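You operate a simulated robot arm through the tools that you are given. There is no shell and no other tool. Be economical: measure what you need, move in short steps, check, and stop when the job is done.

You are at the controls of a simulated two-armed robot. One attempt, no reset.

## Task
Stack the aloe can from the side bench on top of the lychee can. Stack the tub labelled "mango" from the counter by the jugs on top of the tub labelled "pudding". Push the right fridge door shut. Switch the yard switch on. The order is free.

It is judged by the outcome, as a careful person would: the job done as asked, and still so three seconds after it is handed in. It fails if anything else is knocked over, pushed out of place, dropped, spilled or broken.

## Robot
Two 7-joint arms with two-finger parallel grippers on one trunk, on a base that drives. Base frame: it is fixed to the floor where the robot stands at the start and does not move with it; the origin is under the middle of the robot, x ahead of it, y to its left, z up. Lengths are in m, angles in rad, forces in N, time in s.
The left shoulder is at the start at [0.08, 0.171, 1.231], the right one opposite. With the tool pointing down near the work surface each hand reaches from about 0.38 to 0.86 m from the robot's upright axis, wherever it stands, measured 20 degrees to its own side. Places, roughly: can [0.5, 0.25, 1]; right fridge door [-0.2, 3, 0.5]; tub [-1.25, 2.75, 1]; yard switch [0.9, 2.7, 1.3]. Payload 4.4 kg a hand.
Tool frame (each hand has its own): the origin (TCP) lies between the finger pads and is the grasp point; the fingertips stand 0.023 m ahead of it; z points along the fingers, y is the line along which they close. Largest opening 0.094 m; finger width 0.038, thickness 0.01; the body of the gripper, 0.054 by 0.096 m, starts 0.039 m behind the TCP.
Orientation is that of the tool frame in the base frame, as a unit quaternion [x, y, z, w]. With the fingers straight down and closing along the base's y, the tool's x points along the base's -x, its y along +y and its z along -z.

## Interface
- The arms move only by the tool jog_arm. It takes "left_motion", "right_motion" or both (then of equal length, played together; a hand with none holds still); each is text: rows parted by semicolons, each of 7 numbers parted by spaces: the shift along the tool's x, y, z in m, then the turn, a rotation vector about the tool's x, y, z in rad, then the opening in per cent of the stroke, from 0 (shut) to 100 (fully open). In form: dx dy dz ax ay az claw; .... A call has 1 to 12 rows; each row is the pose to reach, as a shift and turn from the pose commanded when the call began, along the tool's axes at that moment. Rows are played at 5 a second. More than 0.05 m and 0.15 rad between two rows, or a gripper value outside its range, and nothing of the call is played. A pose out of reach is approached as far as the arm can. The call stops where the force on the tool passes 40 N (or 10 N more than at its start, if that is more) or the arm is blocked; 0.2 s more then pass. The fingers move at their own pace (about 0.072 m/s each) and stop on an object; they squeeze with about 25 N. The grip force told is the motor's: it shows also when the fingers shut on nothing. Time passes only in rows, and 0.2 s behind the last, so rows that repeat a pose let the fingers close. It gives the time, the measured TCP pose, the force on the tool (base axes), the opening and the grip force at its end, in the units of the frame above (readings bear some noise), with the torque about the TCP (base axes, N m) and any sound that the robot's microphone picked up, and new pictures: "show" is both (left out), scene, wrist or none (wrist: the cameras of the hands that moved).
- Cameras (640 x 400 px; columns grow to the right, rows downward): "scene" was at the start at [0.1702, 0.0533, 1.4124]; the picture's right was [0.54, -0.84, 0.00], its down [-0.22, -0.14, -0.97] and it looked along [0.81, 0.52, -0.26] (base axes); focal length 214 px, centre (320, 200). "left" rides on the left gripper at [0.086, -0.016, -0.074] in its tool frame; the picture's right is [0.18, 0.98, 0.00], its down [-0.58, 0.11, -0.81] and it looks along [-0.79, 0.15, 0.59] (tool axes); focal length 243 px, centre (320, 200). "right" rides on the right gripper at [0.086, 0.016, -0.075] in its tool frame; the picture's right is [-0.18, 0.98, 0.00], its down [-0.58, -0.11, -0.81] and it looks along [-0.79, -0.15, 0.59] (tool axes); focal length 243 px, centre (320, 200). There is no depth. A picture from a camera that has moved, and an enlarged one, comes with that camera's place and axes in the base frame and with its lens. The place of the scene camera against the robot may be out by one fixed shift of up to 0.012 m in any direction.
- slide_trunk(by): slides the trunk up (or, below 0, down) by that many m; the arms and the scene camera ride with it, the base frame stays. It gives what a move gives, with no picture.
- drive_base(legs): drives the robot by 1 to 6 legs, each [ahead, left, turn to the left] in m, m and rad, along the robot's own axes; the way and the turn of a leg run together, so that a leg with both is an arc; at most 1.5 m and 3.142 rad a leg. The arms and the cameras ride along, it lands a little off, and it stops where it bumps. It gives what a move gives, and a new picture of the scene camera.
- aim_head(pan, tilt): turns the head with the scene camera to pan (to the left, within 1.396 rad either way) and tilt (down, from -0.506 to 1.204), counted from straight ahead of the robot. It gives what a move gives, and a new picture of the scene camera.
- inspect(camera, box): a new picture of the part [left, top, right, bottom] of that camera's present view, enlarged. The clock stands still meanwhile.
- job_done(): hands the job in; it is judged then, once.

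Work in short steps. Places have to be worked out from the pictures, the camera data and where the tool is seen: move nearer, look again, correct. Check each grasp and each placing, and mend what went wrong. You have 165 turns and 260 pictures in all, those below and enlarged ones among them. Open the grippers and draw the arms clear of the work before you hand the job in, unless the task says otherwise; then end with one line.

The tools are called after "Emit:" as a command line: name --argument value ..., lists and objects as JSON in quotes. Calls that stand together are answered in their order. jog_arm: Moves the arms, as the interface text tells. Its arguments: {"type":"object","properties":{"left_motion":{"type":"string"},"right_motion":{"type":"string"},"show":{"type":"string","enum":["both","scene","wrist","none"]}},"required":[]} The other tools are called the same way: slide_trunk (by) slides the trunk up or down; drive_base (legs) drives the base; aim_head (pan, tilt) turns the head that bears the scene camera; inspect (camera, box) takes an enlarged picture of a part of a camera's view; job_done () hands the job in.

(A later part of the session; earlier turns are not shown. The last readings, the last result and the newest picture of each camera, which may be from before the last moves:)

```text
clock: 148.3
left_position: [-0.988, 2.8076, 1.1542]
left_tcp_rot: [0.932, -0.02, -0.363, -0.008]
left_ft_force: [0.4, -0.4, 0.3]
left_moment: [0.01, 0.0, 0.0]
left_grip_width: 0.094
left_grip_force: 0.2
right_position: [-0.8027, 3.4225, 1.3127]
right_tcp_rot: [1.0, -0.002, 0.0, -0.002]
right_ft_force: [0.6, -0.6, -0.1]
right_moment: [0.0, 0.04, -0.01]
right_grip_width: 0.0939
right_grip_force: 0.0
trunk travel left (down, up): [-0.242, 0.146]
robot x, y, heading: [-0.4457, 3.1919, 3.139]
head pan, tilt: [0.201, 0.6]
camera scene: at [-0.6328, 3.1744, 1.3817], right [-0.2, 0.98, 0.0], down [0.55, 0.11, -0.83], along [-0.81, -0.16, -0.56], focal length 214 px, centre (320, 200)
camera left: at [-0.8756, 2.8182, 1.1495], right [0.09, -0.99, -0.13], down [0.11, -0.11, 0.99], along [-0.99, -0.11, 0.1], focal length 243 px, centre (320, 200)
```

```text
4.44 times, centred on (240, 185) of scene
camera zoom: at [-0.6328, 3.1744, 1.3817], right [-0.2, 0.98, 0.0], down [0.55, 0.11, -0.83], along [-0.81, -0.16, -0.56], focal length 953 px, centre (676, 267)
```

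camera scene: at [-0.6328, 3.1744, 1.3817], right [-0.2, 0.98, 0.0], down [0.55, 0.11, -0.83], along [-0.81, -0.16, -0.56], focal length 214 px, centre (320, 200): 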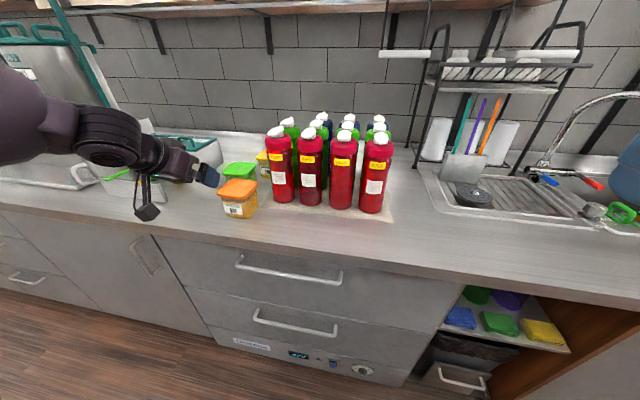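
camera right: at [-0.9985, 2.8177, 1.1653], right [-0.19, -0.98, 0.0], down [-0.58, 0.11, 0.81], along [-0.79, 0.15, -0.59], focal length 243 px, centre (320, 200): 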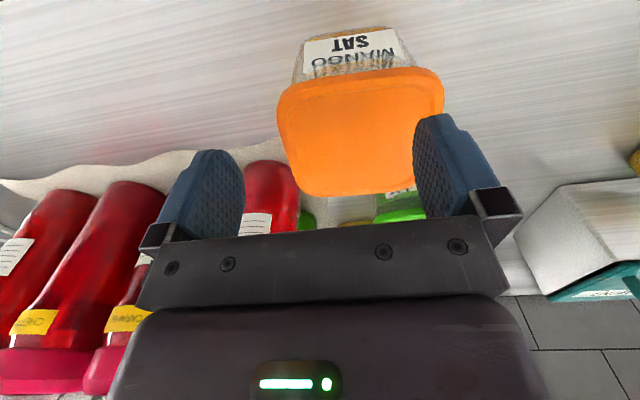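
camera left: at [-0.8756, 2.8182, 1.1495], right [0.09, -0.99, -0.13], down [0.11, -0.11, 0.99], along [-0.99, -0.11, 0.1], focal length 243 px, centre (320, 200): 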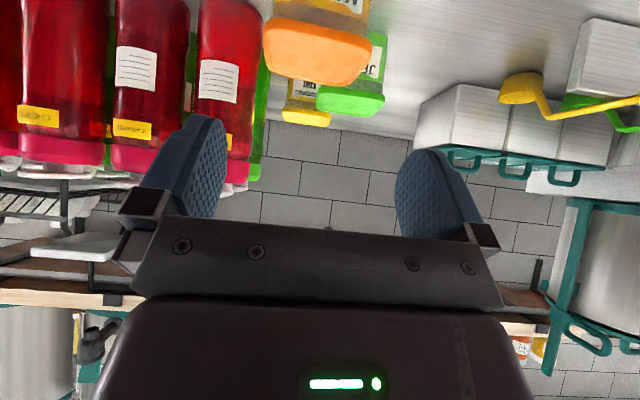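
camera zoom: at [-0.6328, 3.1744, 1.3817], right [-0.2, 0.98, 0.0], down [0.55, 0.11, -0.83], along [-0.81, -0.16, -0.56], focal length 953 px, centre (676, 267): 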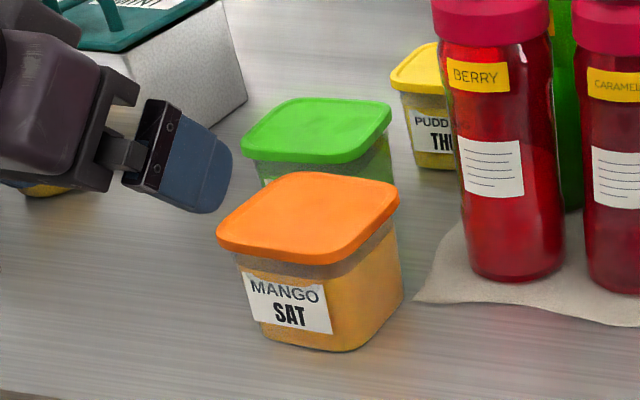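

The measurements leave the lid at 0.09–0.095, too tight. I start rolling the hand about its own axis (first half) for the under-lid grasp.

Emit:
jog_arm --left_motion "0 0 -0.02 0 0 0.14 100; 0 0 -0.03 0 0 0.28 100; 0 0 -0.03 0 0 0.42 100; 0 0 -0.03 0 0 0.56 100; 0 0 -0.03 0 0 0.7 100; 0 0 -0.03 0 0 0.84 100; 0 0 -0.03 0 0 0.98 100; 0 0 -0.03 0 0 1.12 100; 0 0 -0.03 0 0 1.26 100; 0 0 -0.03 0 0 1.4 100; 0 0 -0.03 0 0 1.54 100" --show "scene"

```text
clock: 150.8
left_position: [-0.9679, 2.8059, 1.1755]
left_tcp_rot: [-0.654, 0.663, 0.265, -0.248]
left_ft_force: [-0.5, 0.1, -0.1]
left_moment: [-0.03, -0.02, -0.02]
left_grip_width: 0.094
left_grip_force: 0.0
right_position: [-0.8032, 3.4233, 1.3113]
right_tcp_rot: [1.0, -0.002, 0.0, 0.0]
right_ft_force: [0.1, 0.1, 0.9]
right_moment: [-0.03, -0.01, 0.0]
right_grip_width: 0.0941
right_grip_force: 0.0
trunk travel left (down, up): [-0.242, 0.146]
robot x, y, heading: [-0.4473, 3.1897, 3.139]
head pan, tilt: [0.201, 0.6]
camera scene: at [-0.634, 3.1749, 1.3815], right [-0.2, 0.98, 0.0], down [0.55, 0.11, -0.83], along [-0.81, -0.16, -0.56], focal length 214 px, centre (320, 200)
```

scene: 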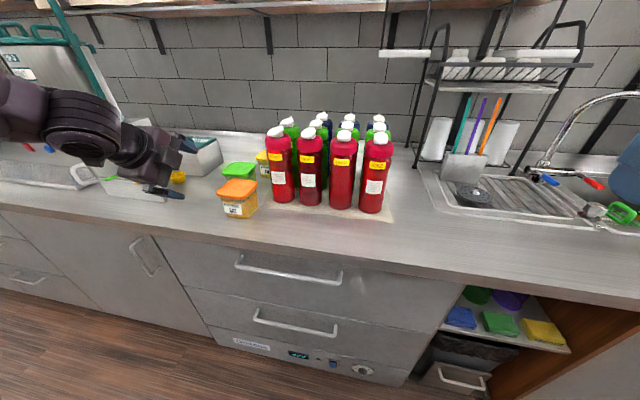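

The first 90° went fine; I continue the second half.

Emit:
jog_arm --left_motion "0 0 0 0 0 0.145 100; 0 0 0 0 0 0.29 100; 0 0 0 0 0 0.435 100; 0 0 0 0 0 0.58 100; 0 0 0 0 0 0.725 100; 0 0 0 0 0 0.87 100; 0 0 0 0 0 1.015 100; 0 0 0 0 0 1.16 100; 0 0 0 0 0 1.305 100; 0 0 0 0 0 1.45 100; 0 0 0 0 0 1.595 100"

```text
clock: 153.2
left_position: [-0.968, 2.8059, 1.1768]
left_tcp_rot: [0.018, 0.931, 0.008, -0.363]
left_ft_force: [0.0, 0.6, 0.0]
left_moment: [0.0, 0.03, 0.02]
left_grip_width: 0.0941
left_grip_force: 0.0
right_position: [-0.804, 3.4231, 1.3105]
right_tcp_rot: [1.0, -0.002, 0.001, -0.001]
right_ft_force: [-0.4, 0.3, -0.1]
right_moment: [0.01, 0.01, -0.02]
right_grip_width: 0.0938
right_grip_force: 0.0
trunk travel left (down, up): [-0.242, 0.146]
robot x, y, heading: [-0.4477, 3.1913, 3.14]
head pan, tilt: [0.201, 0.6]
camera scene: at [-0.6339, 3.1748, 1.3815], right [-0.2, 0.98, 0.0], down [0.55, 0.11, -0.83], along [-0.81, -0.16, -0.56], focal length 214 px, centre (320, 200)
camera left: at [-0.9853, 2.7893, 1.289], right [-0.1, 0.99, 0.13], down [0.98, 0.07, 0.2], along [0.19, 0.14, -0.97], focal length 243 px, centre (320, 200)
```

scene: 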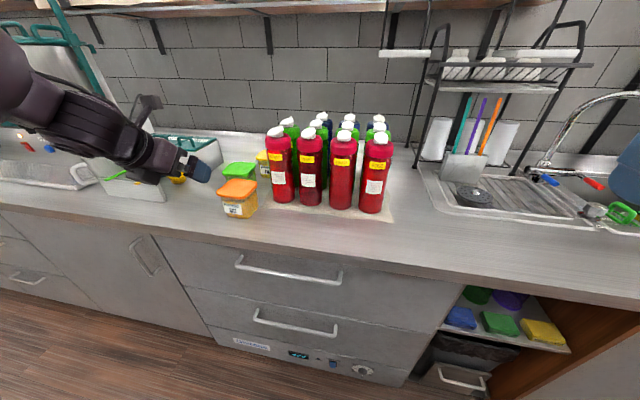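
left: 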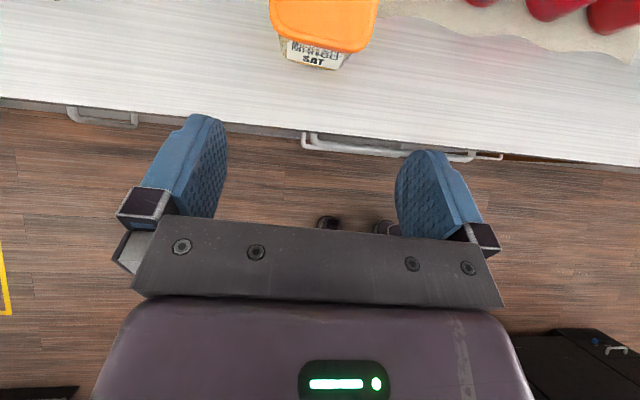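

The roll succeeded and the camera is now on top. I pitch the hand up to nearly horizontal in place.

Emit:
jog_arm --left_motion "0 0 0 0 0.13 0 100; 0 0 0 0 0.26 0 100; 0 0 0 0 0.39 0 100; 0 0 0 0 0.52 0 100; 0 0 0 0 0.66 0 100; 0 0 0 0 0.66 0 100"

```text
clock: 154.6
left_position: [-0.9682, 2.8057, 1.1769]
left_tcp_rot: [0.012, 0.763, 0.013, -0.646]
left_ft_force: [-0.2, 0.7, -0.2]
left_moment: [0.02, 0.0, -0.02]
left_grip_width: 0.0943
left_grip_force: 0.1
right_position: [-0.8035, 3.4235, 1.3112]
right_tcp_rot: [1.0, -0.002, -0.001, 0.001]
right_ft_force: [0.1, -0.2, 0.1]
right_moment: [-0.03, 0.0, 0.01]
right_grip_width: 0.0939
right_grip_force: 0.0
trunk travel left (down, up): [-0.242, 0.146]
robot x, y, heading: [-0.449, 3.1904, 3.136]
head pan, tilt: [0.201, 0.6]
camera scene: at [-0.6338, 3.1753, 1.3816], right [-0.2, 0.98, 0.0], down [0.55, 0.11, -0.83], along [-0.81, -0.16, -0.56], focal length 214 px, centre (320, 200)
camera left: at [-0.9124, 2.7863, 1.2734], right [0.01, 0.98, 0.19], down [0.9, 0.08, -0.44], along [-0.45, 0.17, -0.88], focal length 243 px, centre (320, 200)
```

scene: 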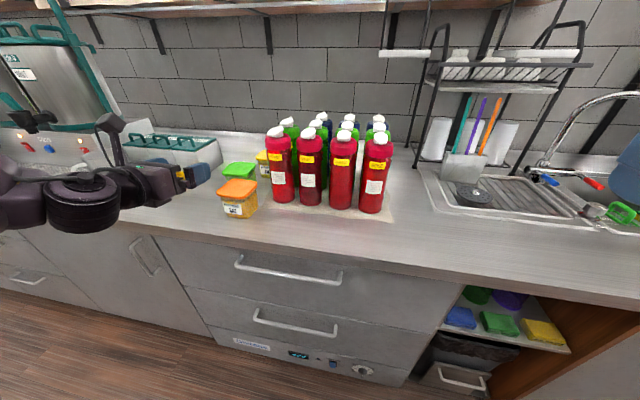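
left: 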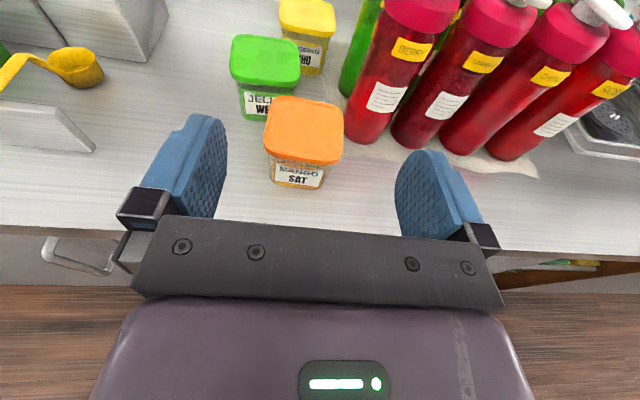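

Excellent upright overview. I zoom to measure the tubs.

Emit:
inspect --camera "left" --box '[220, 0, 420, 200]'

```text
2.00 times, centred on (320, 100) of left
camera zoom: at [-0.9124, 2.7863, 1.2734], right [0.01, 0.98, 0.19], down [0.9, 0.08, -0.44], along [-0.45, 0.17, -0.88], focal length 485 px, centre (320, 400)
```

zoom: 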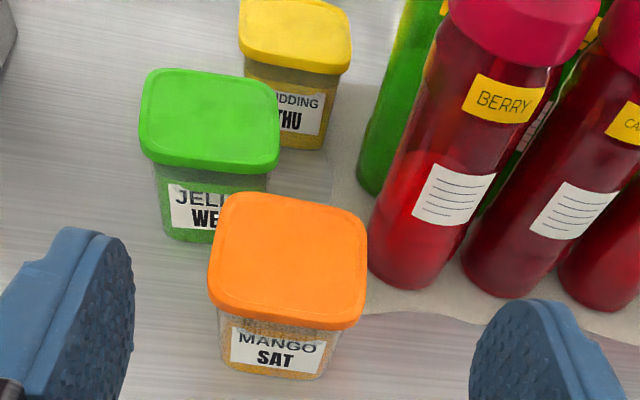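

Combined estimates: lid about 0.093 wide, top about 1.048, centre (-1.122, 2.812); body about 0.08, counter about 0.958. I lower the hand 0.10 in front of the tub with pitch about 0.22 and look.

Emit:
jog_arm --left_motion "-0.032 0.002 0.011 0 -0.02 0 100; -0.064 0.004 0.022 0 -0.04 0 100; -0.0958 0.0054 0.0334 0 -0.055 0 100; -0.0958 0.0054 0.0334 0 -0.055 0 100"

```text
clock: 155.6
left_position: [-0.9844, 2.8121, 1.0757]
left_tcp_rot: [0.014, 0.781, 0.014, -0.624]
left_ft_force: [0.2, -0.1, 0.1]
left_moment: [-0.03, 0.01, 0.0]
left_grip_width: 0.094
left_grip_force: 0.0
right_position: [-0.8024, 3.4224, 1.311]
right_tcp_rot: [1.0, -0.001, -0.001, 0.0]
right_ft_force: [-0.5, 0.1, 0.0]
right_moment: [-0.04, 0.0, -0.02]
right_grip_width: 0.0941
right_grip_force: 0.2
trunk travel left (down, up): [-0.242, 0.146]
robot x, y, heading: [-0.4504, 3.1869, 3.14]
head pan, tilt: [0.201, 0.6]
camera scene: at [-0.6334, 3.1753, 1.3817], right [-0.2, 0.98, 0.0], down [0.55, 0.11, -0.83], along [-0.81, -0.16, -0.56], focal length 214 px, centre (320, 200)
camera left: at [-0.9338, 2.792, 1.1761], right [0.0, 0.98, 0.18], down [0.92, 0.08, -0.39], along [-0.4, 0.17, -0.9], focal length 243 px, centre (320, 200)
```

scene: 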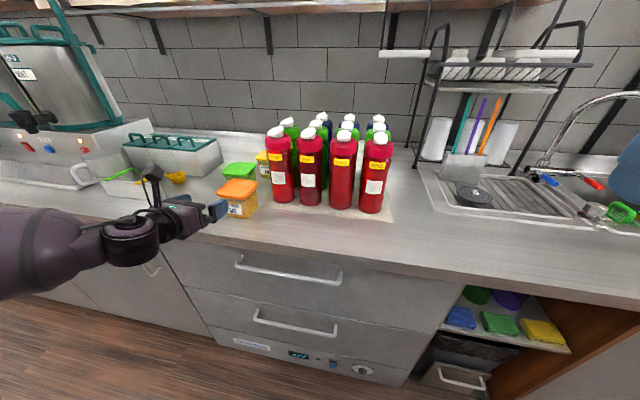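
left: 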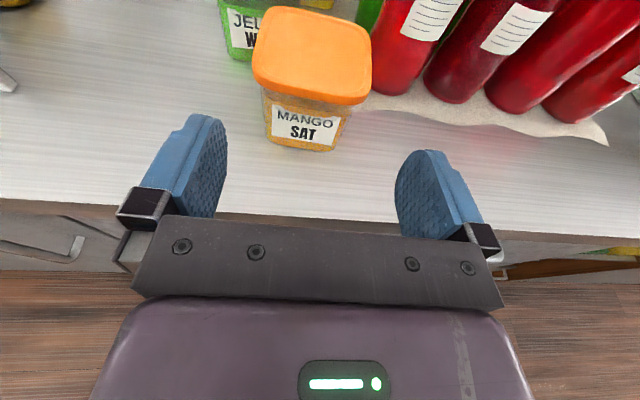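

I lower to z≈0.993 still in front of the tub, and compare finger height with the lid in the scene view.

Emit:
jog_arm --left_motion "-0.027 0 0.006 0 0 0 100; -0.054 0 0.012 0 0 0 100; -0.0805 0.001 0.018 0 0 0 100; -0.0805 0.001 0.018 0 0 0 100" --show "wrist"

Emit:
inspect --camera "scene" --box '[150, 150, 280, 260]'

```text
clock: 156.6
left_position: [-0.9845, 2.8144, 0.9941]
left_tcp_rot: [0.012, 0.781, 0.012, -0.624]
left_ft_force: [0.4, 0.5, 0.2]
left_moment: [-0.01, 0.0, 0.01]
left_grip_width: 0.094
left_grip_force: 0.1
right_position: [-0.804, 3.423, 1.3108]
right_tcp_rot: [1.0, -0.002, 0.0, 0.0]
right_ft_force: [1.3, -0.4, -0.1]
right_moment: [0.01, 0.01, -0.01]
right_grip_width: 0.0943
right_grip_force: 0.1
trunk travel left (down, up): [-0.242, 0.146]
robot x, y, heading: [-0.448, 3.1892, 3.142]
head pan, tilt: [0.201, 0.6]
camera left: at [-0.9344, 2.7945, 1.0936], right [0.0, 0.98, 0.18], down [0.92, 0.08, -0.39], along [-0.4, 0.17, -0.9], focal length 243 px, centre (320, 200)
```

left: 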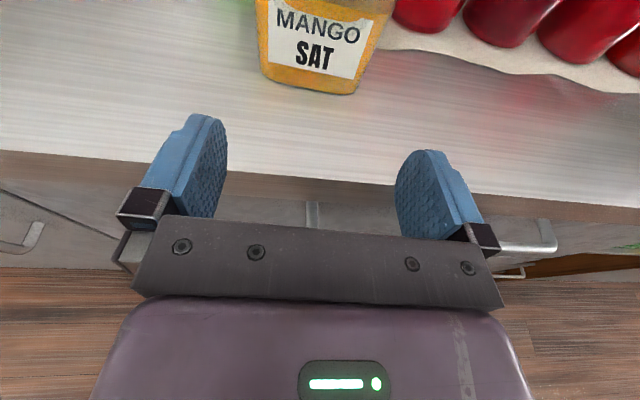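

```text
3.64 times, centred on (215, 205) of scene
camera zoom: at [-0.6337, 3.1749, 1.3816], right [-0.2, 0.98, 0.0], down [0.55, 0.11, -0.83], along [-0.81, -0.16, -0.56], focal length 780 px, centre (702, 182)
```

zoom: 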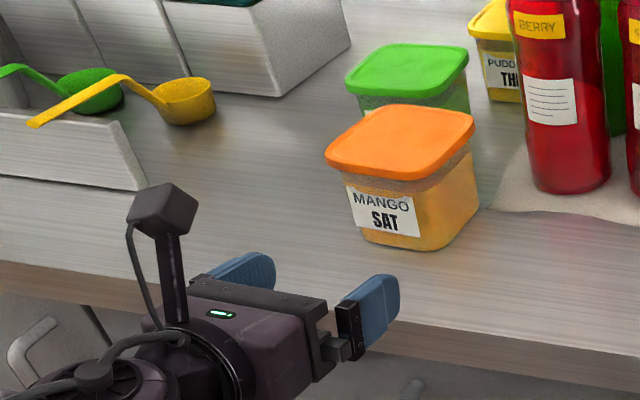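

The scene view predicts the finger pixel almost exactly, so it is well calibrated: mango centre (-1.134, 2.813), lid top about 1.04, lid bottom about 1.027, counter about 0.956. The fingers at z 0.994 fit under the lid. I advance 0.08.

Emit:
jog_arm --left_motion "0.0066 -0.0013 0.029 0 0 0 100; 0.0132 -0.0027 0.058 0 0 0 100; 0.018 -0.0036 0.079 0 0 0 100; 0.018 -0.0036 0.079 0 0 0 100" --show "wrist"

Emit:
inspect --camera "scene" --box '[150, 150, 280, 260]'

```text
clock: 157.6
left_position: [-1.0646, 2.8121, 0.9943]
left_tcp_rot: [0.013, 0.78, 0.013, -0.625]
left_ft_force: [0.1, 0.0, -0.1]
left_moment: [0.01, 0.0, 0.04]
left_grip_width: 0.0941
left_grip_force: 0.0
right_position: [-0.8024, 3.4225, 1.3111]
right_tcp_rot: [1.0, -0.002, 0.0, 0.0]
right_ft_force: [0.2, 0.0, -0.1]
right_moment: [-0.03, 0.03, -0.02]
right_grip_width: 0.0939
right_grip_force: 0.1
trunk travel left (down, up): [-0.242, 0.146]
robot x, y, heading: [-0.4505, 3.1867, 3.139]
head pan, tilt: [0.201, 0.6]
camera left: at [-1.0137, 2.7935, 1.0932], right [0.0, 0.98, 0.18], down [0.92, 0.08, -0.39], along [-0.4, 0.17, -0.9], focal length 243 px, centre (320, 200)
```

left: 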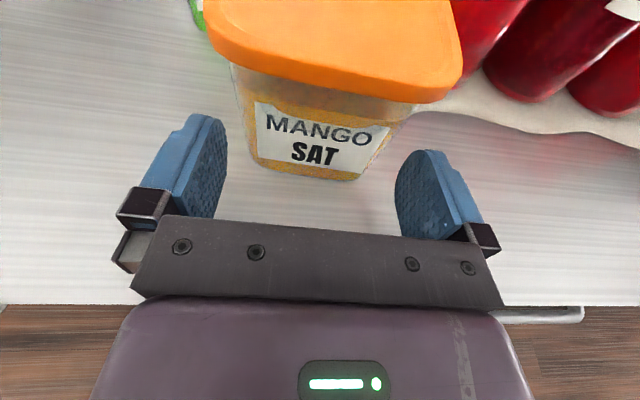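

```text
3.64 times, centred on (215, 205) of scene
camera zoom: at [-0.6335, 3.1746, 1.3816], right [-0.2, 0.98, 0.0], down [0.55, 0.11, -0.83], along [-0.81, -0.16, -0.56], focal length 780 px, centre (702, 182)
```

zoom: 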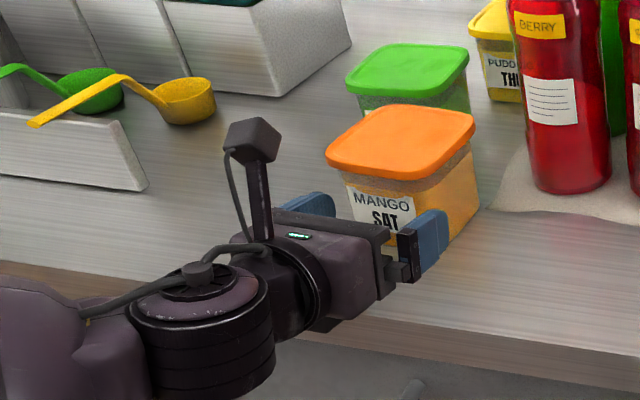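

The fingers are on either side of the body and under the lid level. I advance the last 0.05.

Emit:
jog_arm --left_motion "0.004 -0.0025 0.017 0 0 0 100; 0.0075 -0.004 0.034 0 0 0 100; 0.0114 -0.0045 0.05 0 0 0 100; 0.0114 -0.0045 0.05 0 0 0 100" --show "wrist"

Emit:
inspect --camera "scene" --box '[150, 150, 280, 260]'

```text
clock: 158.6
left_position: [-1.1165, 2.8108, 0.9932]
left_tcp_rot: [0.013, 0.781, 0.013, -0.624]
left_ft_force: [-0.3, -0.1, 0.3]
left_moment: [-0.02, 0.02, 0.01]
left_grip_width: 0.0942
left_grip_force: 0.1
right_position: [-0.8025, 3.423, 1.311]
right_tcp_rot: [1.0, -0.002, 0.0, -0.001]
right_ft_force: [0.2, -0.2, -0.5]
right_moment: [-0.02, 0.04, 0.0]
right_grip_width: 0.094
right_grip_force: 0.1
trunk travel left (down, up): [-0.242, 0.146]
robot x, y, heading: [-0.4463, 3.1895, 3.134]
head pan, tilt: [0.201, 0.6]
camera left: at [-1.0659, 2.7912, 1.0936], right [0.0, 0.98, 0.18], down [0.92, 0.08, -0.39], along [-0.4, 0.17, -0.9], focal length 243 px, centre (320, 200)
```

left: 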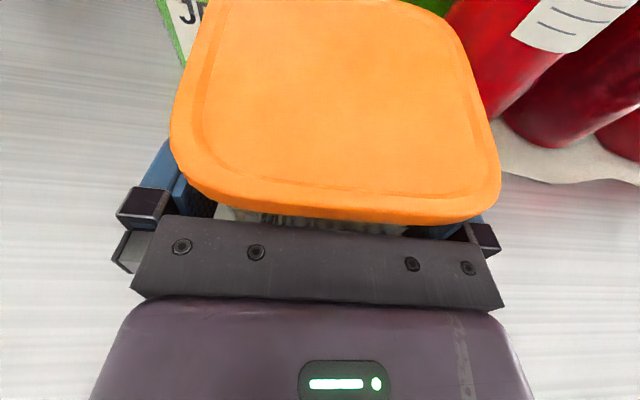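

```text
3.64 times, centred on (215, 205) of scene
camera zoom: at [-0.6336, 3.1747, 1.3816], right [-0.2, 0.98, 0.0], down [0.55, 0.11, -0.83], along [-0.81, -0.16, -0.56], focal length 780 px, centre (702, 182)
```

zoom: 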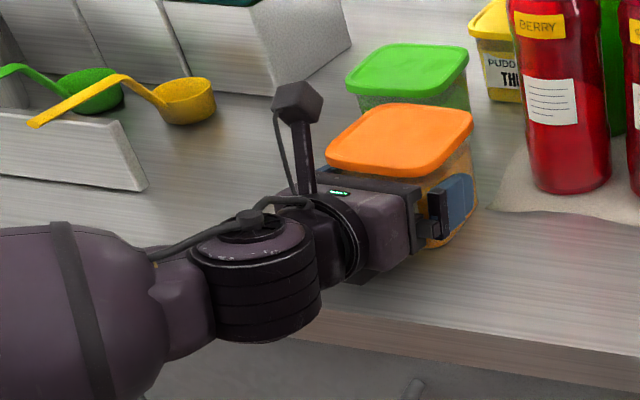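

Perfect: the fingers lie under the lid beside the body, with no force. I close the claw.

Emit:
jog_arm --left_motion "0 0 0 0 0 0 80; 0 0 0 0 0 0 60; 0 0 0 0 0 0 50; 0 0 0 0 0 0 50; 0 0 0 0 0 0 50" --show "wrist"

```text
clock: 159.8
left_position: [-1.1156, 2.8099, 0.9939]
left_tcp_rot: [0.014, 0.781, 0.014, -0.624]
left_ft_force: [-0.9, 1.0, 0.8]
left_moment: [0.08, 0.02, -0.03]
left_grip_width: 0.0907
left_grip_force: 24.8
right_position: [-0.8023, 3.4231, 1.3114]
right_tcp_rot: [1.0, -0.001, 0.0, 0.0]
right_ft_force: [0.1, 0.0, 0.2]
right_moment: [-0.01, 0.01, -0.02]
right_grip_width: 0.0937
right_grip_force: 0.0
trunk travel left (down, up): [-0.242, 0.146]
robot x, y, heading: [-0.449, 3.1858, 3.137]
head pan, tilt: [0.201, 0.6]
camera left: at [-1.066, 2.7914, 1.0936], right [0.0, 0.98, 0.18], down [0.92, 0.08, -0.39], along [-0.4, 0.17, -0.9], focal length 243 px, centre (320, 200)
```

left: 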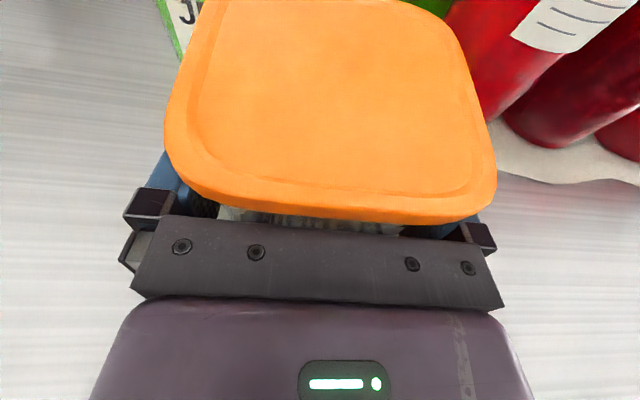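

It grips at 0.0907 m, so the body is wide but held. I lift 0.115 straight up.

Emit:
jog_arm --left_motion "0.02 0 -0.0045 0 0 0 50; 0.045 0 -0.01 0 0 0 50; 0.08 0 -0.018 0 0 0 50; 0.112 0 -0.0253 0 0 0 50; 0.112 0 -0.0253 0 0 0 50"

Emit:
inspect --camera "scene" --box '[170, 110, 300, 220]'

```text
clock: 160.9
left_position: [-1.1157, 2.8091, 1.1069]
left_tcp_rot: [0.014, 0.782, 0.014, -0.623]
left_ft_force: [-0.2, -0.5, -3.6]
left_moment: [-0.01, -0.07, 0.0]
left_grip_width: 0.0906
left_grip_force: 24.8
right_position: [-0.8045, 3.4231, 1.3104]
right_tcp_rot: [1.0, -0.002, 0.001, -0.001]
right_ft_force: [-0.1, 0.1, 0.2]
right_moment: [0.03, -0.06, 0.01]
right_grip_width: 0.0941
right_grip_force: 0.1
trunk travel left (down, up): [-0.242, 0.146]
robot x, y, heading: [-0.4474, 3.191, 3.139]
head pan, tilt: [0.201, 0.6]
camera scene: at [-0.6348, 3.1743, 1.3813], right [-0.2, 0.98, 0.0], down [0.55, 0.11, -0.82], along [-0.81, -0.16, -0.57], focal length 214 px, centre (320, 200)
camera left: at [-1.0669, 2.7892, 1.2067], right [0.0, 0.98, 0.18], down [0.92, 0.08, -0.39], along [-0.39, 0.17, -0.9], focal length 243 px, centre (320, 200)
```

scene: 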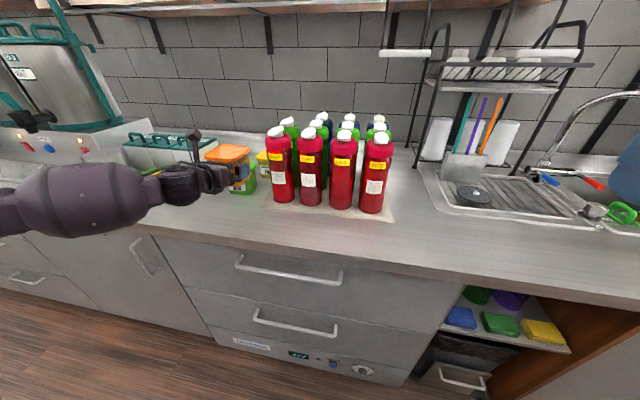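
left: 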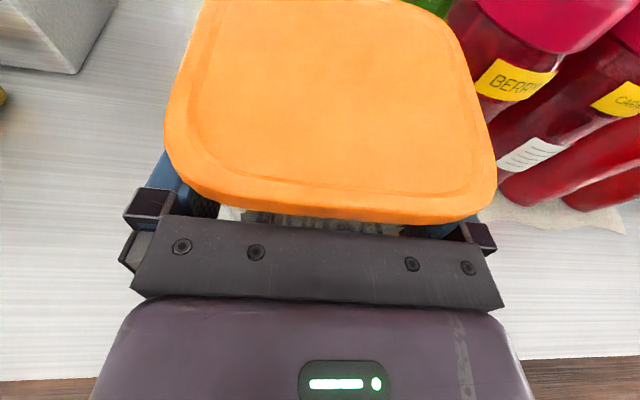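

```text
3.64 times, centred on (235, 165) of scene
camera zoom: at [-0.6348, 3.1743, 1.3813], right [-0.2, 0.98, 0.0], down [0.55, 0.11, -0.82], along [-0.81, -0.16, -0.57], focal length 780 px, centre (629, 327)
```

zoom: 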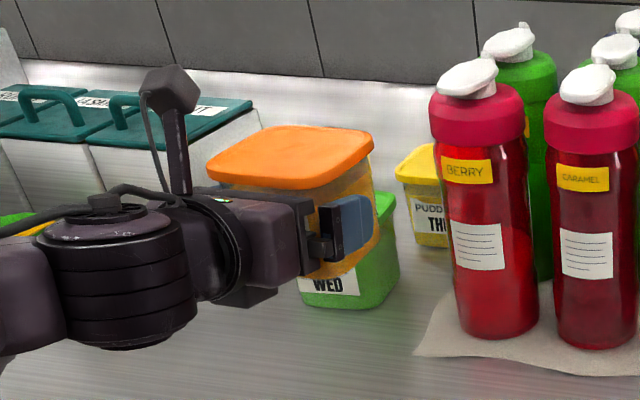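

Lifted level, about 0.37 kg. I swing the right hand over as an observer, high up, so its camera can look over the bottles at the pudding tub.

Emit:
jog_arm --right_motion "-0.0 0.042 -0.01 0 0 0 100; -0.0 0.085 -0.02 0 0 0 100; -0.0 0.127 -0.03 0 0 0 100; -0.01 0.17 -0.04 0 0 0 100; -0.02 0.212 -0.05 0 0 0 100; -0.04 0.254 -0.06 0 0 0 100; -0.06 0.296 -0.07 0 0 0 100; -0.08 0.336 -0.08 0 0 0 100; -0.1 0.375 -0.09 0 0 0 100; -0.12 0.41 -0.09 0 0 0 100" --show "wrist"

```text
clock: 163.2
left_position: [-1.1165, 2.8091, 1.1064]
left_tcp_rot: [0.014, 0.781, 0.015, -0.624]
left_ft_force: [0.6, -0.4, -3.7]
left_moment: [-0.02, -0.11, 0.01]
left_grip_width: 0.0908
left_grip_force: 24.9
right_position: [-0.8028, 3.2959, 1.3413]
right_tcp_rot: [1.0, -0.001, 0.0, 0.0]
right_ft_force: [-0.5, 0.8, 0.4]
right_moment: [0.0, 0.0, 0.02]
right_grip_width: 0.094
right_grip_force: 0.0
right hand out of reach, approached as far as the arm can: row 4, 5, 6, 7, 8, 9, 10
trunk travel left (down, up): [-0.242, 0.146]
robot x, y, heading: [-0.4486, 3.1903, 3.141]
head pan, tilt: [0.201, 0.6]
camera right: at [-0.7172, 3.2796, 1.4176], right [-0.19, -0.98, 0.0], down [-0.58, 0.11, 0.81], along [-0.79, 0.15, -0.59], focal length 243 px, centre (320, 200)
```

right: 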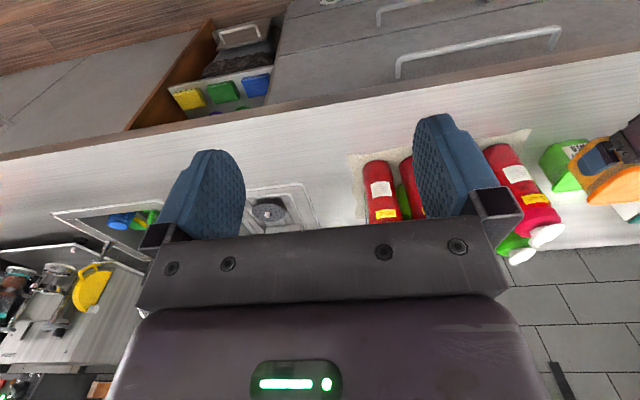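

The right arm cannot get there. Fusing my earlier views, pudding is 0.27 beyond mango's spot at y≈2.812, with a green bottle 7 cm to its +y side, so I bias the path about 1 cm to -y. I shift the hand -0.011 in y, then drive 0.13 ahead.

Emit:
jog_arm --left_motion "0 -0.006 0 0 0 0 50; 0 -0.011 0 0 0 0 50; 0.005 -0.011 0 0 0 0 50" --right_motion "0 -0.02 0 0 0 0 100; 0 -0.05 0 0 0 0 100; 0 -0.08 0 0 0 0 100" --show "none"

Emit:
drive_base --legs '[[0.13, 0, 0]]'

```text
clock: 163.9
left_position: [-1.1193, 2.7995, 1.1139]
left_tcp_rot: [0.015, 0.781, 0.014, -0.625]
left_ft_force: [-0.3, 0.1, -3.7]
left_moment: [-0.01, -0.11, -0.01]
left_grip_width: 0.0905
left_grip_force: 24.5
right_position: [-0.8046, 3.3788, 1.344]
right_tcp_rot: [1.0, -0.002, 0.0, 0.001]
right_ft_force: [0.1, -0.6, 0.1]
right_moment: [0.01, 0.01, 0.03]
right_grip_width: 0.0937
right_grip_force: 0.1
trunk travel left (down, up): [-0.242, 0.146]
robot x, y, heading: [-0.447, 3.1908, 3.138]
head pan, tilt: [0.201, 0.6]
```

```text
clock: 165.2
left_position: [-1.2498, 2.7996, 1.1123]
left_tcp_rot: [0.014, 0.782, 0.015, -0.623]
left_ft_force: [0.0, 0.5, -4.3]
left_moment: [-0.05, -0.06, 0.01]
left_grip_width: 0.0908
left_grip_force: 25.0
right_position: [-0.9362, 3.3786, 1.3436]
right_tcp_rot: [1.0, -0.002, 0.001, -0.001]
right_ft_force: [0.1, 0.5, -0.4]
right_moment: [0.0, -0.04, 0.02]
right_grip_width: 0.0939
right_grip_force: 0.1
trunk travel left (down, up): [-0.242, 0.146]
robot x, y, heading: [-0.578, 3.1872, 3.141]
head pan, tilt: [0.201, 0.6]
camera scene: at [-0.7644, 3.1754, 1.3814], right [-0.2, 0.98, 0.0], down [0.56, 0.11, -0.82], along [-0.81, -0.16, -0.57], focal length 214 px, centre (320, 200)
```

scene: 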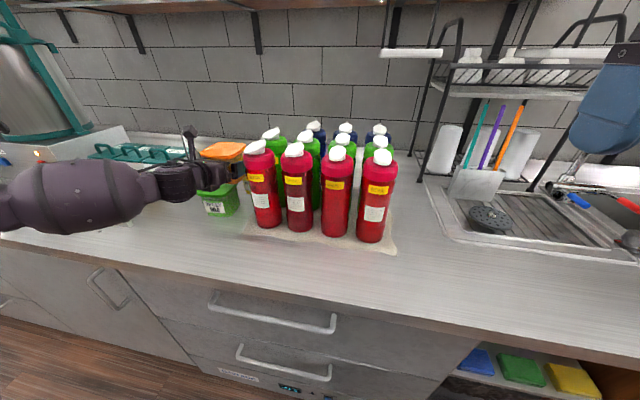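

The drive was straight (y 2.7996). I look at both the wrist and a scene zoom here.

Emit:
inspect --camera "left" --box '[0, 0, 640, 400]'

Emit:
inspect --camera "scene" --box '[170, 110, 300, 220]'

```text
1.00 times, centred on (320, 200) of left (not enlarged: the box is as wide or as high as the picture)
camera zoom: at [-1.1996, 2.7804, 1.2123], right [0.0, 0.98, 0.18], down [0.92, 0.07, -0.39], along [-0.39, 0.17, -0.9], focal length 243 px, centre (320, 200)
```

zoom: 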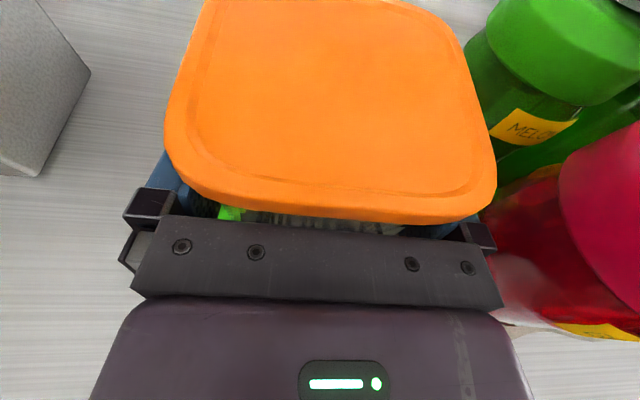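

```text
3.64 times, centred on (235, 165) of scene
camera zoom: at [-0.7644, 3.1754, 1.3814], right [-0.2, 0.98, 0.0], down [0.56, 0.11, -0.82], along [-0.81, -0.16, -0.57], focal length 780 px, centre (629, 327)
```

zoom: 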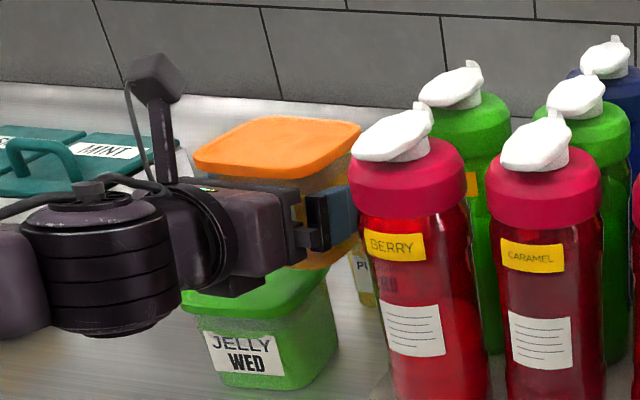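

Clearance to BERRY is fine. I extend the arm 0.08 toward the pudding.

Emit:
jog_arm --left_motion "0.0055 -0.0008 0.0245 0 0 0 50; 0.011 -0.0017 0.049 0 0 0 50; 0.0176 -0.0027 0.078 0 0 0 50; 0.0176 -0.0027 0.078 0 0 0 50"

```text
clock: 166.2
left_position: [-1.3277, 2.7992, 1.1112]
left_tcp_rot: [0.014, 0.782, 0.014, -0.623]
left_ft_force: [-1.1, -0.2, -3.7]
left_moment: [-0.02, -0.05, -0.01]
left_grip_width: 0.0907
left_grip_force: 25.0
right_position: [-0.9328, 3.3798, 1.3431]
right_tcp_rot: [1.0, -0.003, 0.001, -0.001]
right_ft_force: [0.3, 0.0, -0.2]
right_moment: [0.0, 0.04, 0.0]
right_grip_width: 0.0939
right_grip_force: 0.0
trunk travel left (down, up): [-0.242, 0.146]
robot x, y, heading: [-0.5764, 3.1906, 3.137]
head pan, tilt: [0.201, 0.6]
camera scene: at [-0.7628, 3.175, 1.3816], right [-0.2, 0.98, 0.0], down [0.55, 0.11, -0.83], along [-0.81, -0.16, -0.56], focal length 214 px, centre (320, 200)
camera left: at [-1.278, 2.7804, 1.212], right [0.0, 0.98, 0.18], down [0.92, 0.07, -0.39], along [-0.4, 0.17, -0.9], focal length 243 px, centre (320, 200)
```

scene: 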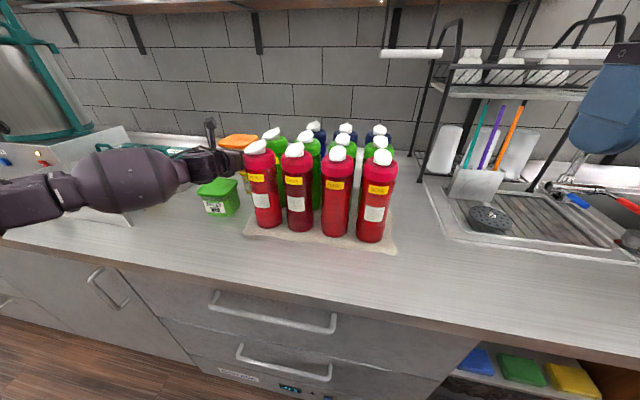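
left: 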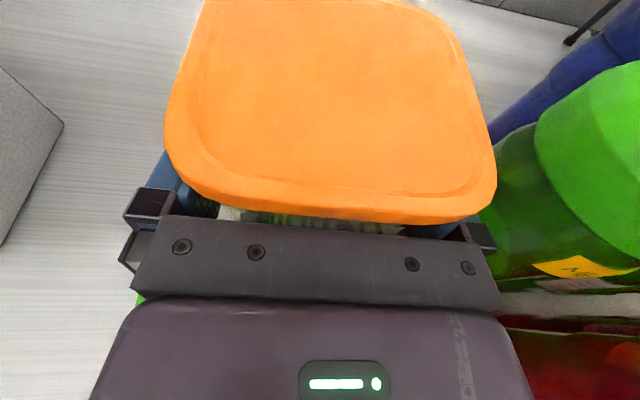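

Clear of the MELON bottle by about 3 cm. I extend another 0.05 and zoom to compare with the pudding below.

Emit:
jog_arm --left_motion "0.0055 -0.0008 0.0245 0 0 0 50; 0.011 -0.0017 0.049 0 0 0 50; 0.011 -0.0017 0.049 0 0 0 50" --show "wrist"

Emit:
inspect --camera "scene" --box '[180, 110, 290, 210]'

```text
clock: 167.0
left_position: [-1.3789, 2.8012, 1.1116]
left_tcp_rot: [0.014, 0.781, 0.014, -0.624]
left_ft_force: [0.2, 0.7, -3.6]
left_moment: [0.01, -0.06, 0.0]
left_grip_width: 0.0907
left_grip_force: 25.1
right_position: [-0.9341, 3.3802, 1.344]
right_tcp_rot: [1.0, -0.002, 0.0, -0.001]
right_ft_force: [-0.3, -0.5, 0.4]
right_moment: [0.0, 0.0, 0.04]
right_grip_width: 0.0937
right_grip_force: 0.0
trunk travel left (down, up): [-0.242, 0.146]
robot x, y, heading: [-0.5766, 3.1929, 3.139]
head pan, tilt: [0.201, 0.6]
camera left: at [-1.3286, 2.7809, 1.2125], right [0.0, 0.98, 0.18], down [0.92, 0.07, -0.39], along [-0.4, 0.17, -0.9], focal length 243 px, centre (320, 200)
```

left: 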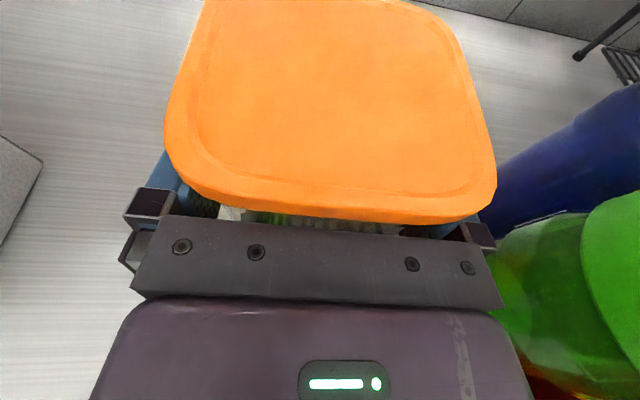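

```text
4.00 times, centred on (235, 160) of scene
camera zoom: at [-0.7631, 3.175, 1.3815], right [-0.2, 0.98, 0.0], down [0.55, 0.11, -0.82], along [-0.81, -0.16, -0.57], focal length 858 px, centre (660, 360)
```

zoom: 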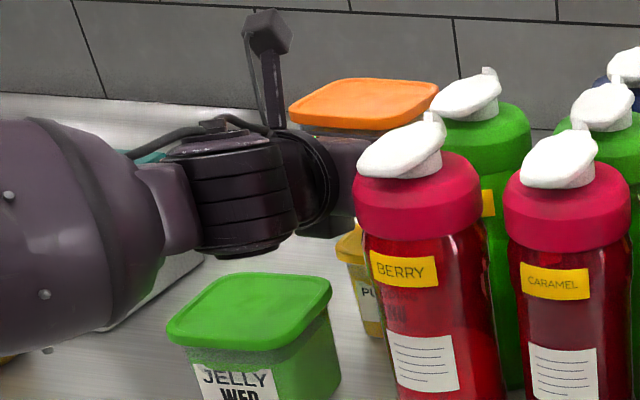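

By comparing the lids' left corners in the scene view, the mango should shift about 1 cm in +y and slightly back. I correct that and lower 0.025.

Emit:
jog_arm --left_motion "-0.0007 0.005 -0.003 0 0 0 50; -0.0013 0.0102 -0.0058 0 0 0 50; -0.0135 0.0101 -0.003 0 0 0 50; -0.0257 0.0101 -0.0003 0 0 0 50; -0.0257 0.0101 -0.0003 0 0 0 50" --show "wrist"

Emit:
inspect --camera "scene" --box '[180, 110, 290, 210]'

```text
clock: 168.2
left_position: [-1.3713, 2.8104, 1.0871]
left_tcp_rot: [0.014, 0.781, 0.015, -0.624]
left_ft_force: [-0.3, -1.3, -4.3]
left_moment: [0.0, -0.07, 0.01]
left_grip_width: 0.0909
left_grip_force: 25.9
right_position: [-0.9342, 3.3792, 1.3444]
right_tcp_rot: [1.0, -0.002, 0.0, -0.001]
right_ft_force: [-0.1, -0.2, 0.2]
right_moment: [0.03, -0.02, 0.02]
right_grip_width: 0.0939
right_grip_force: 0.0
trunk travel left (down, up): [-0.242, 0.146]
robot x, y, heading: [-0.5741, 3.1917, 3.138]
head pan, tilt: [0.201, 0.6]
camera left: at [-1.3223, 2.7914, 1.1876], right [0.0, 0.98, 0.18], down [0.92, 0.07, -0.39], along [-0.4, 0.17, -0.9], focal length 243 px, centre (320, 200)
```

left: 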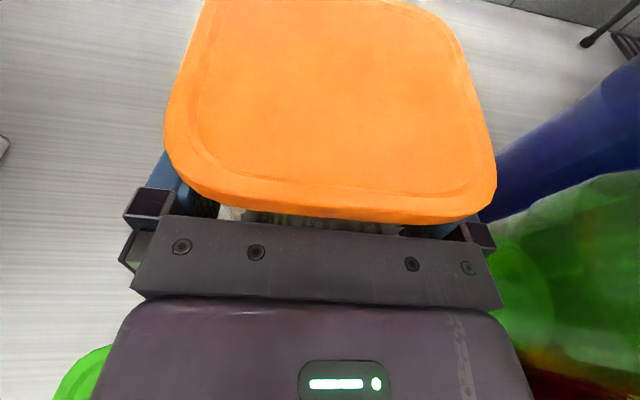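

```text
4.00 times, centred on (235, 160) of scene
camera zoom: at [-0.7634, 3.1753, 1.3815], right [-0.2, 0.98, 0.0], down [0.55, 0.11, -0.82], along [-0.81, -0.16, -0.57], focal length 858 px, centre (660, 360)
```

zoom: 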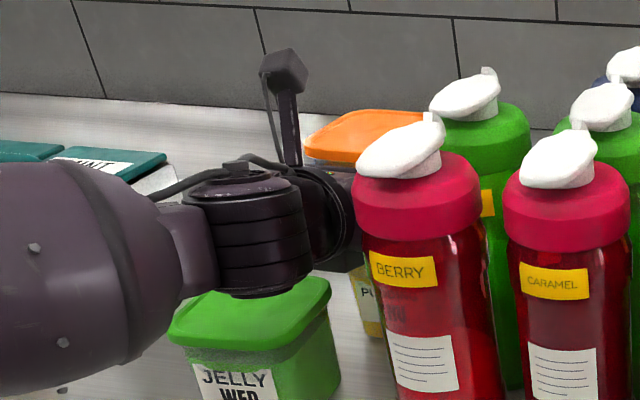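

Still free (full weight). I continue down in 3 mm steps, watching force.

Emit:
jog_arm --left_motion "-0.003 0 0.0007 0 0 0 50; -0.006 0 0.0013 0 0 0 50; -0.008 0 0.0018 0 0 0 50; -0.008 0 0.0018 0 0 0 50" --show "none"

```text
clock: 169.2
left_position: [-1.3729, 2.8107, 1.0847]
left_tcp_rot: [0.014, 0.779, 0.014, -0.626]
left_ft_force: [-3.7, -2.0, 15.8]
left_moment: [-0.01, -0.04, 0.07]
left_grip_width: 0.0906
left_grip_force: 25.1
right_position: [-0.932, 3.3808, 1.3451]
right_tcp_rot: [1.0, -0.002, -0.001, 0.001]
right_ft_force: [0.3, -0.1, -0.4]
right_moment: [0.01, 0.02, -0.03]
right_grip_width: 0.0939
right_grip_force: 0.0
trunk travel left (down, up): [-0.242, 0.146]
robot x, y, heading: [-0.5785, 3.1886, 3.14]
head pan, tilt: [0.201, 0.6]
```

Seated: +20 N change at a rise of 0.091, with the reaction nearly centred, and the lid corners align within 1 cm. I ease up 1.5 mm and open.

Emit:
jog_arm --left_motion "0.0012 0 0 0 0 0 50; 0.0014 0 0 0 0 0 80; 0.0014 0 0 0 0 0 100; 0.0014 0 0 0 0 0 100; 0.0014 0 0 0 0 0 100" --show "wrist"

```text
clock: 170.4
left_position: [-1.3719, 2.8104, 1.0798]
left_tcp_rot: [0.014, 0.781, 0.014, -0.624]
left_ft_force: [-0.5, 0.7, 0.5]
left_moment: [0.06, 0.01, -0.03]
left_grip_width: 0.0942
left_grip_force: 0.1
right_position: [-0.9335, 3.3804, 1.3435]
right_tcp_rot: [1.0, -0.002, 0.001, -0.001]
right_ft_force: [-0.8, -0.7, -0.2]
right_moment: [0.03, 0.04, 0.01]
right_grip_width: 0.0941
right_grip_force: 0.0
trunk travel left (down, up): [-0.242, 0.146]
robot x, y, heading: [-0.5783, 3.191, 3.141]
head pan, tilt: [0.201, 0.6]
camera left: at [-1.322, 2.7907, 1.1796], right [0.0, 0.98, 0.18], down [0.92, 0.07, -0.39], along [-0.39, 0.17, -0.9], focal length 243 px, centre (320, 200)
```

left: 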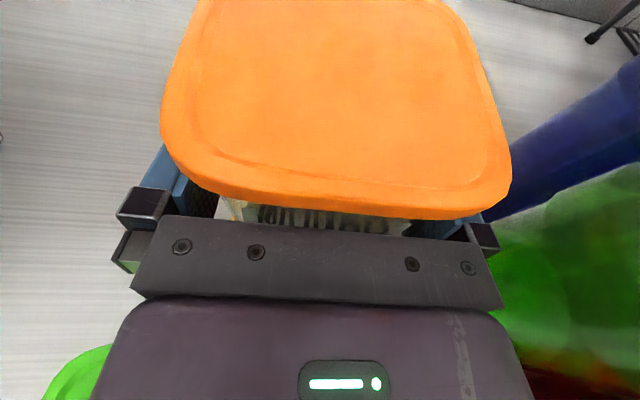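

Released with zero force. I withdraw level and slowly.

Emit:
jog_arm --left_motion "-0.0022 0 -0.0097 0 0 0 100; -0.0044 0 -0.0195 0 0 0 100; -0.0077 0 -0.034 0 0 0 100; -0.011 0 -0.0487 0 0 0 100; -0.0154 0 -0.068 0 0 0 100; -0.0198 0 -0.0877 0 0 0 100"

```text
clock: 171.8
left_position: [-1.281, 2.8076, 1.0805]
left_tcp_rot: [0.014, 0.781, 0.015, -0.624]
left_ft_force: [0.1, 0.2, 0.3]
left_moment: [-0.01, 0.01, 0.02]
left_grip_width: 0.094
left_grip_force: 0.1
right_position: [-0.9332, 3.3794, 1.3449]
right_tcp_rot: [1.0, -0.001, 0.0, -0.001]
right_ft_force: [-0.2, -0.2, 0.5]
right_moment: [-0.02, 0.0, 0.0]
right_grip_width: 0.0939
right_grip_force: 0.1
trunk travel left (down, up): [-0.242, 0.146]
robot x, y, heading: [-0.5769, 3.1905, 3.136]
head pan, tilt: [0.201, 0.6]
camera scene: at [-0.7626, 3.1754, 1.3816], right [-0.2, 0.98, 0.0], down [0.55, 0.11, -0.83], along [-0.81, -0.16, -0.56], focal length 214 px, centre (320, 200)
camera left: at [-1.2306, 2.7875, 1.1805], right [0.0, 0.98, 0.18], down [0.92, 0.07, -0.39], along [-0.4, 0.17, -0.9], focal length 243 px, centre (320, 200)
```

scene: 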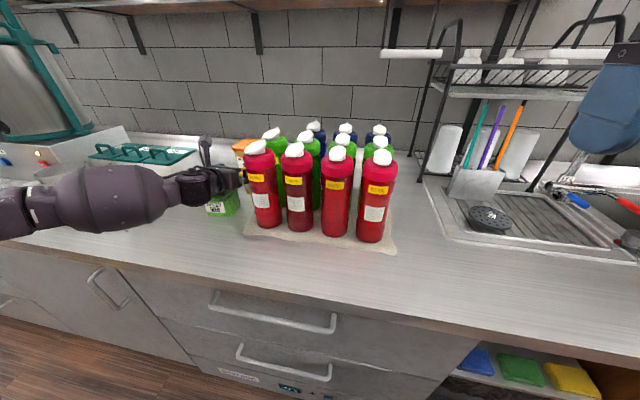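
left: 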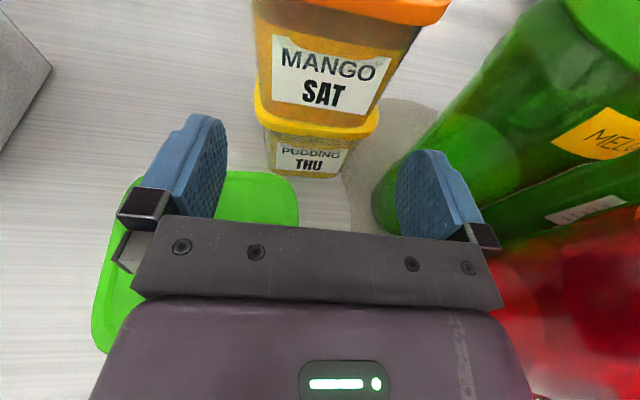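

The mango sits squarely on the pudding. I withdraw farther, rising, then back the base away.

Emit:
jog_arm --left_motion "0.02 0 -0.03 0 0 0 100; 0.04 0 -0.06 0 0 0 100; 0.06 0 -0.1 0 0 0 100; 0.08 0 -0.14 0 0 0 100; 0.1 0 -0.18 0 0 0 100" --show "none"

Emit:
drive_base --legs '[[-0.2, 0, 0], [0, 0.3, 0]]'

Emit:
inspect --camera "scene" --box '[150, 90, 450, 280]'

```text
clock: 173.0
left_position: [-1.1258, 2.8015, 1.2225]
left_tcp_rot: [0.014, 0.781, 0.014, -0.625]
left_ft_force: [1.4, -0.6, -0.2]
left_moment: [0.02, 0.0, 0.02]
left_grip_width: 0.0941
left_grip_force: 0.2
right_position: [-0.9312, 3.3821, 1.3442]
right_tcp_rot: [1.0, -0.003, -0.001, 0.0]
right_ft_force: [0.0, 0.2, -0.7]
right_moment: [0.02, 0.04, -0.03]
right_grip_width: 0.0939
right_grip_force: 0.1
trunk travel left (down, up): [-0.242, 0.146]
robot x, y, heading: [-0.5766, 3.1887, 3.132]
head pan, tilt: [0.201, 0.6]
```

```text
clock: 177.4
left_position: [-0.9359, 2.4996, 1.2194]
left_tcp_rot: [0.015, 0.781, 0.015, -0.624]
left_ft_force: [0.3, -0.6, 0.7]
left_moment: [0.0, 0.01, 0.0]
left_grip_width: 0.0941
left_grip_force: 0.0
right_position: [-0.7385, 3.0781, 1.3444]
right_tcp_rot: [1.0, -0.005, -0.001, -0.001]
right_ft_force: [-0.2, -0.2, -0.2]
right_moment: [-0.01, 0.01, 0.01]
right_grip_width: 0.0942
right_grip_force: 0.0
trunk travel left (down, up): [-0.242, 0.146]
robot x, y, heading: [-0.3793, 2.8858, 3.13]
head pan, tilt: [0.201, 0.6]
camera scene: at [-0.5683, 2.8727, 1.3815], right [-0.19, 0.98, 0.0], down [0.55, 0.11, -0.83], along [-0.81, -0.16, -0.56], focal length 214 px, centre (320, 200)
```

scene: 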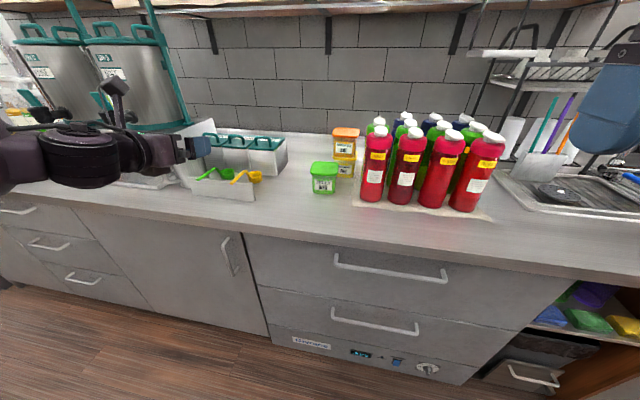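

```text
2.11 times, centred on (300, 185) of scene
camera zoom: at [-0.5683, 2.8727, 1.3815], right [-0.19, 0.98, 0.0], down [0.55, 0.11, -0.83], along [-0.81, -0.16, -0.56], focal length 452 px, centre (362, 232)
```

zoom: 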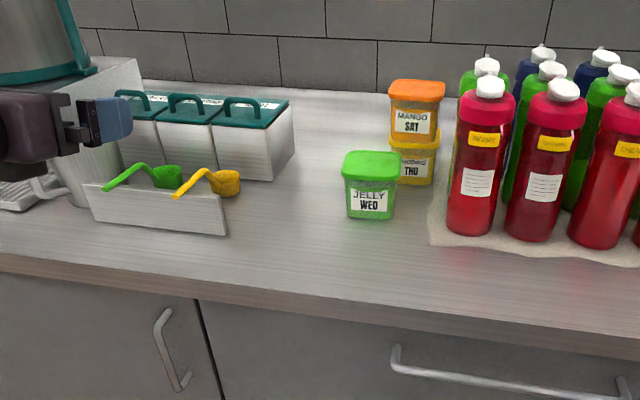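

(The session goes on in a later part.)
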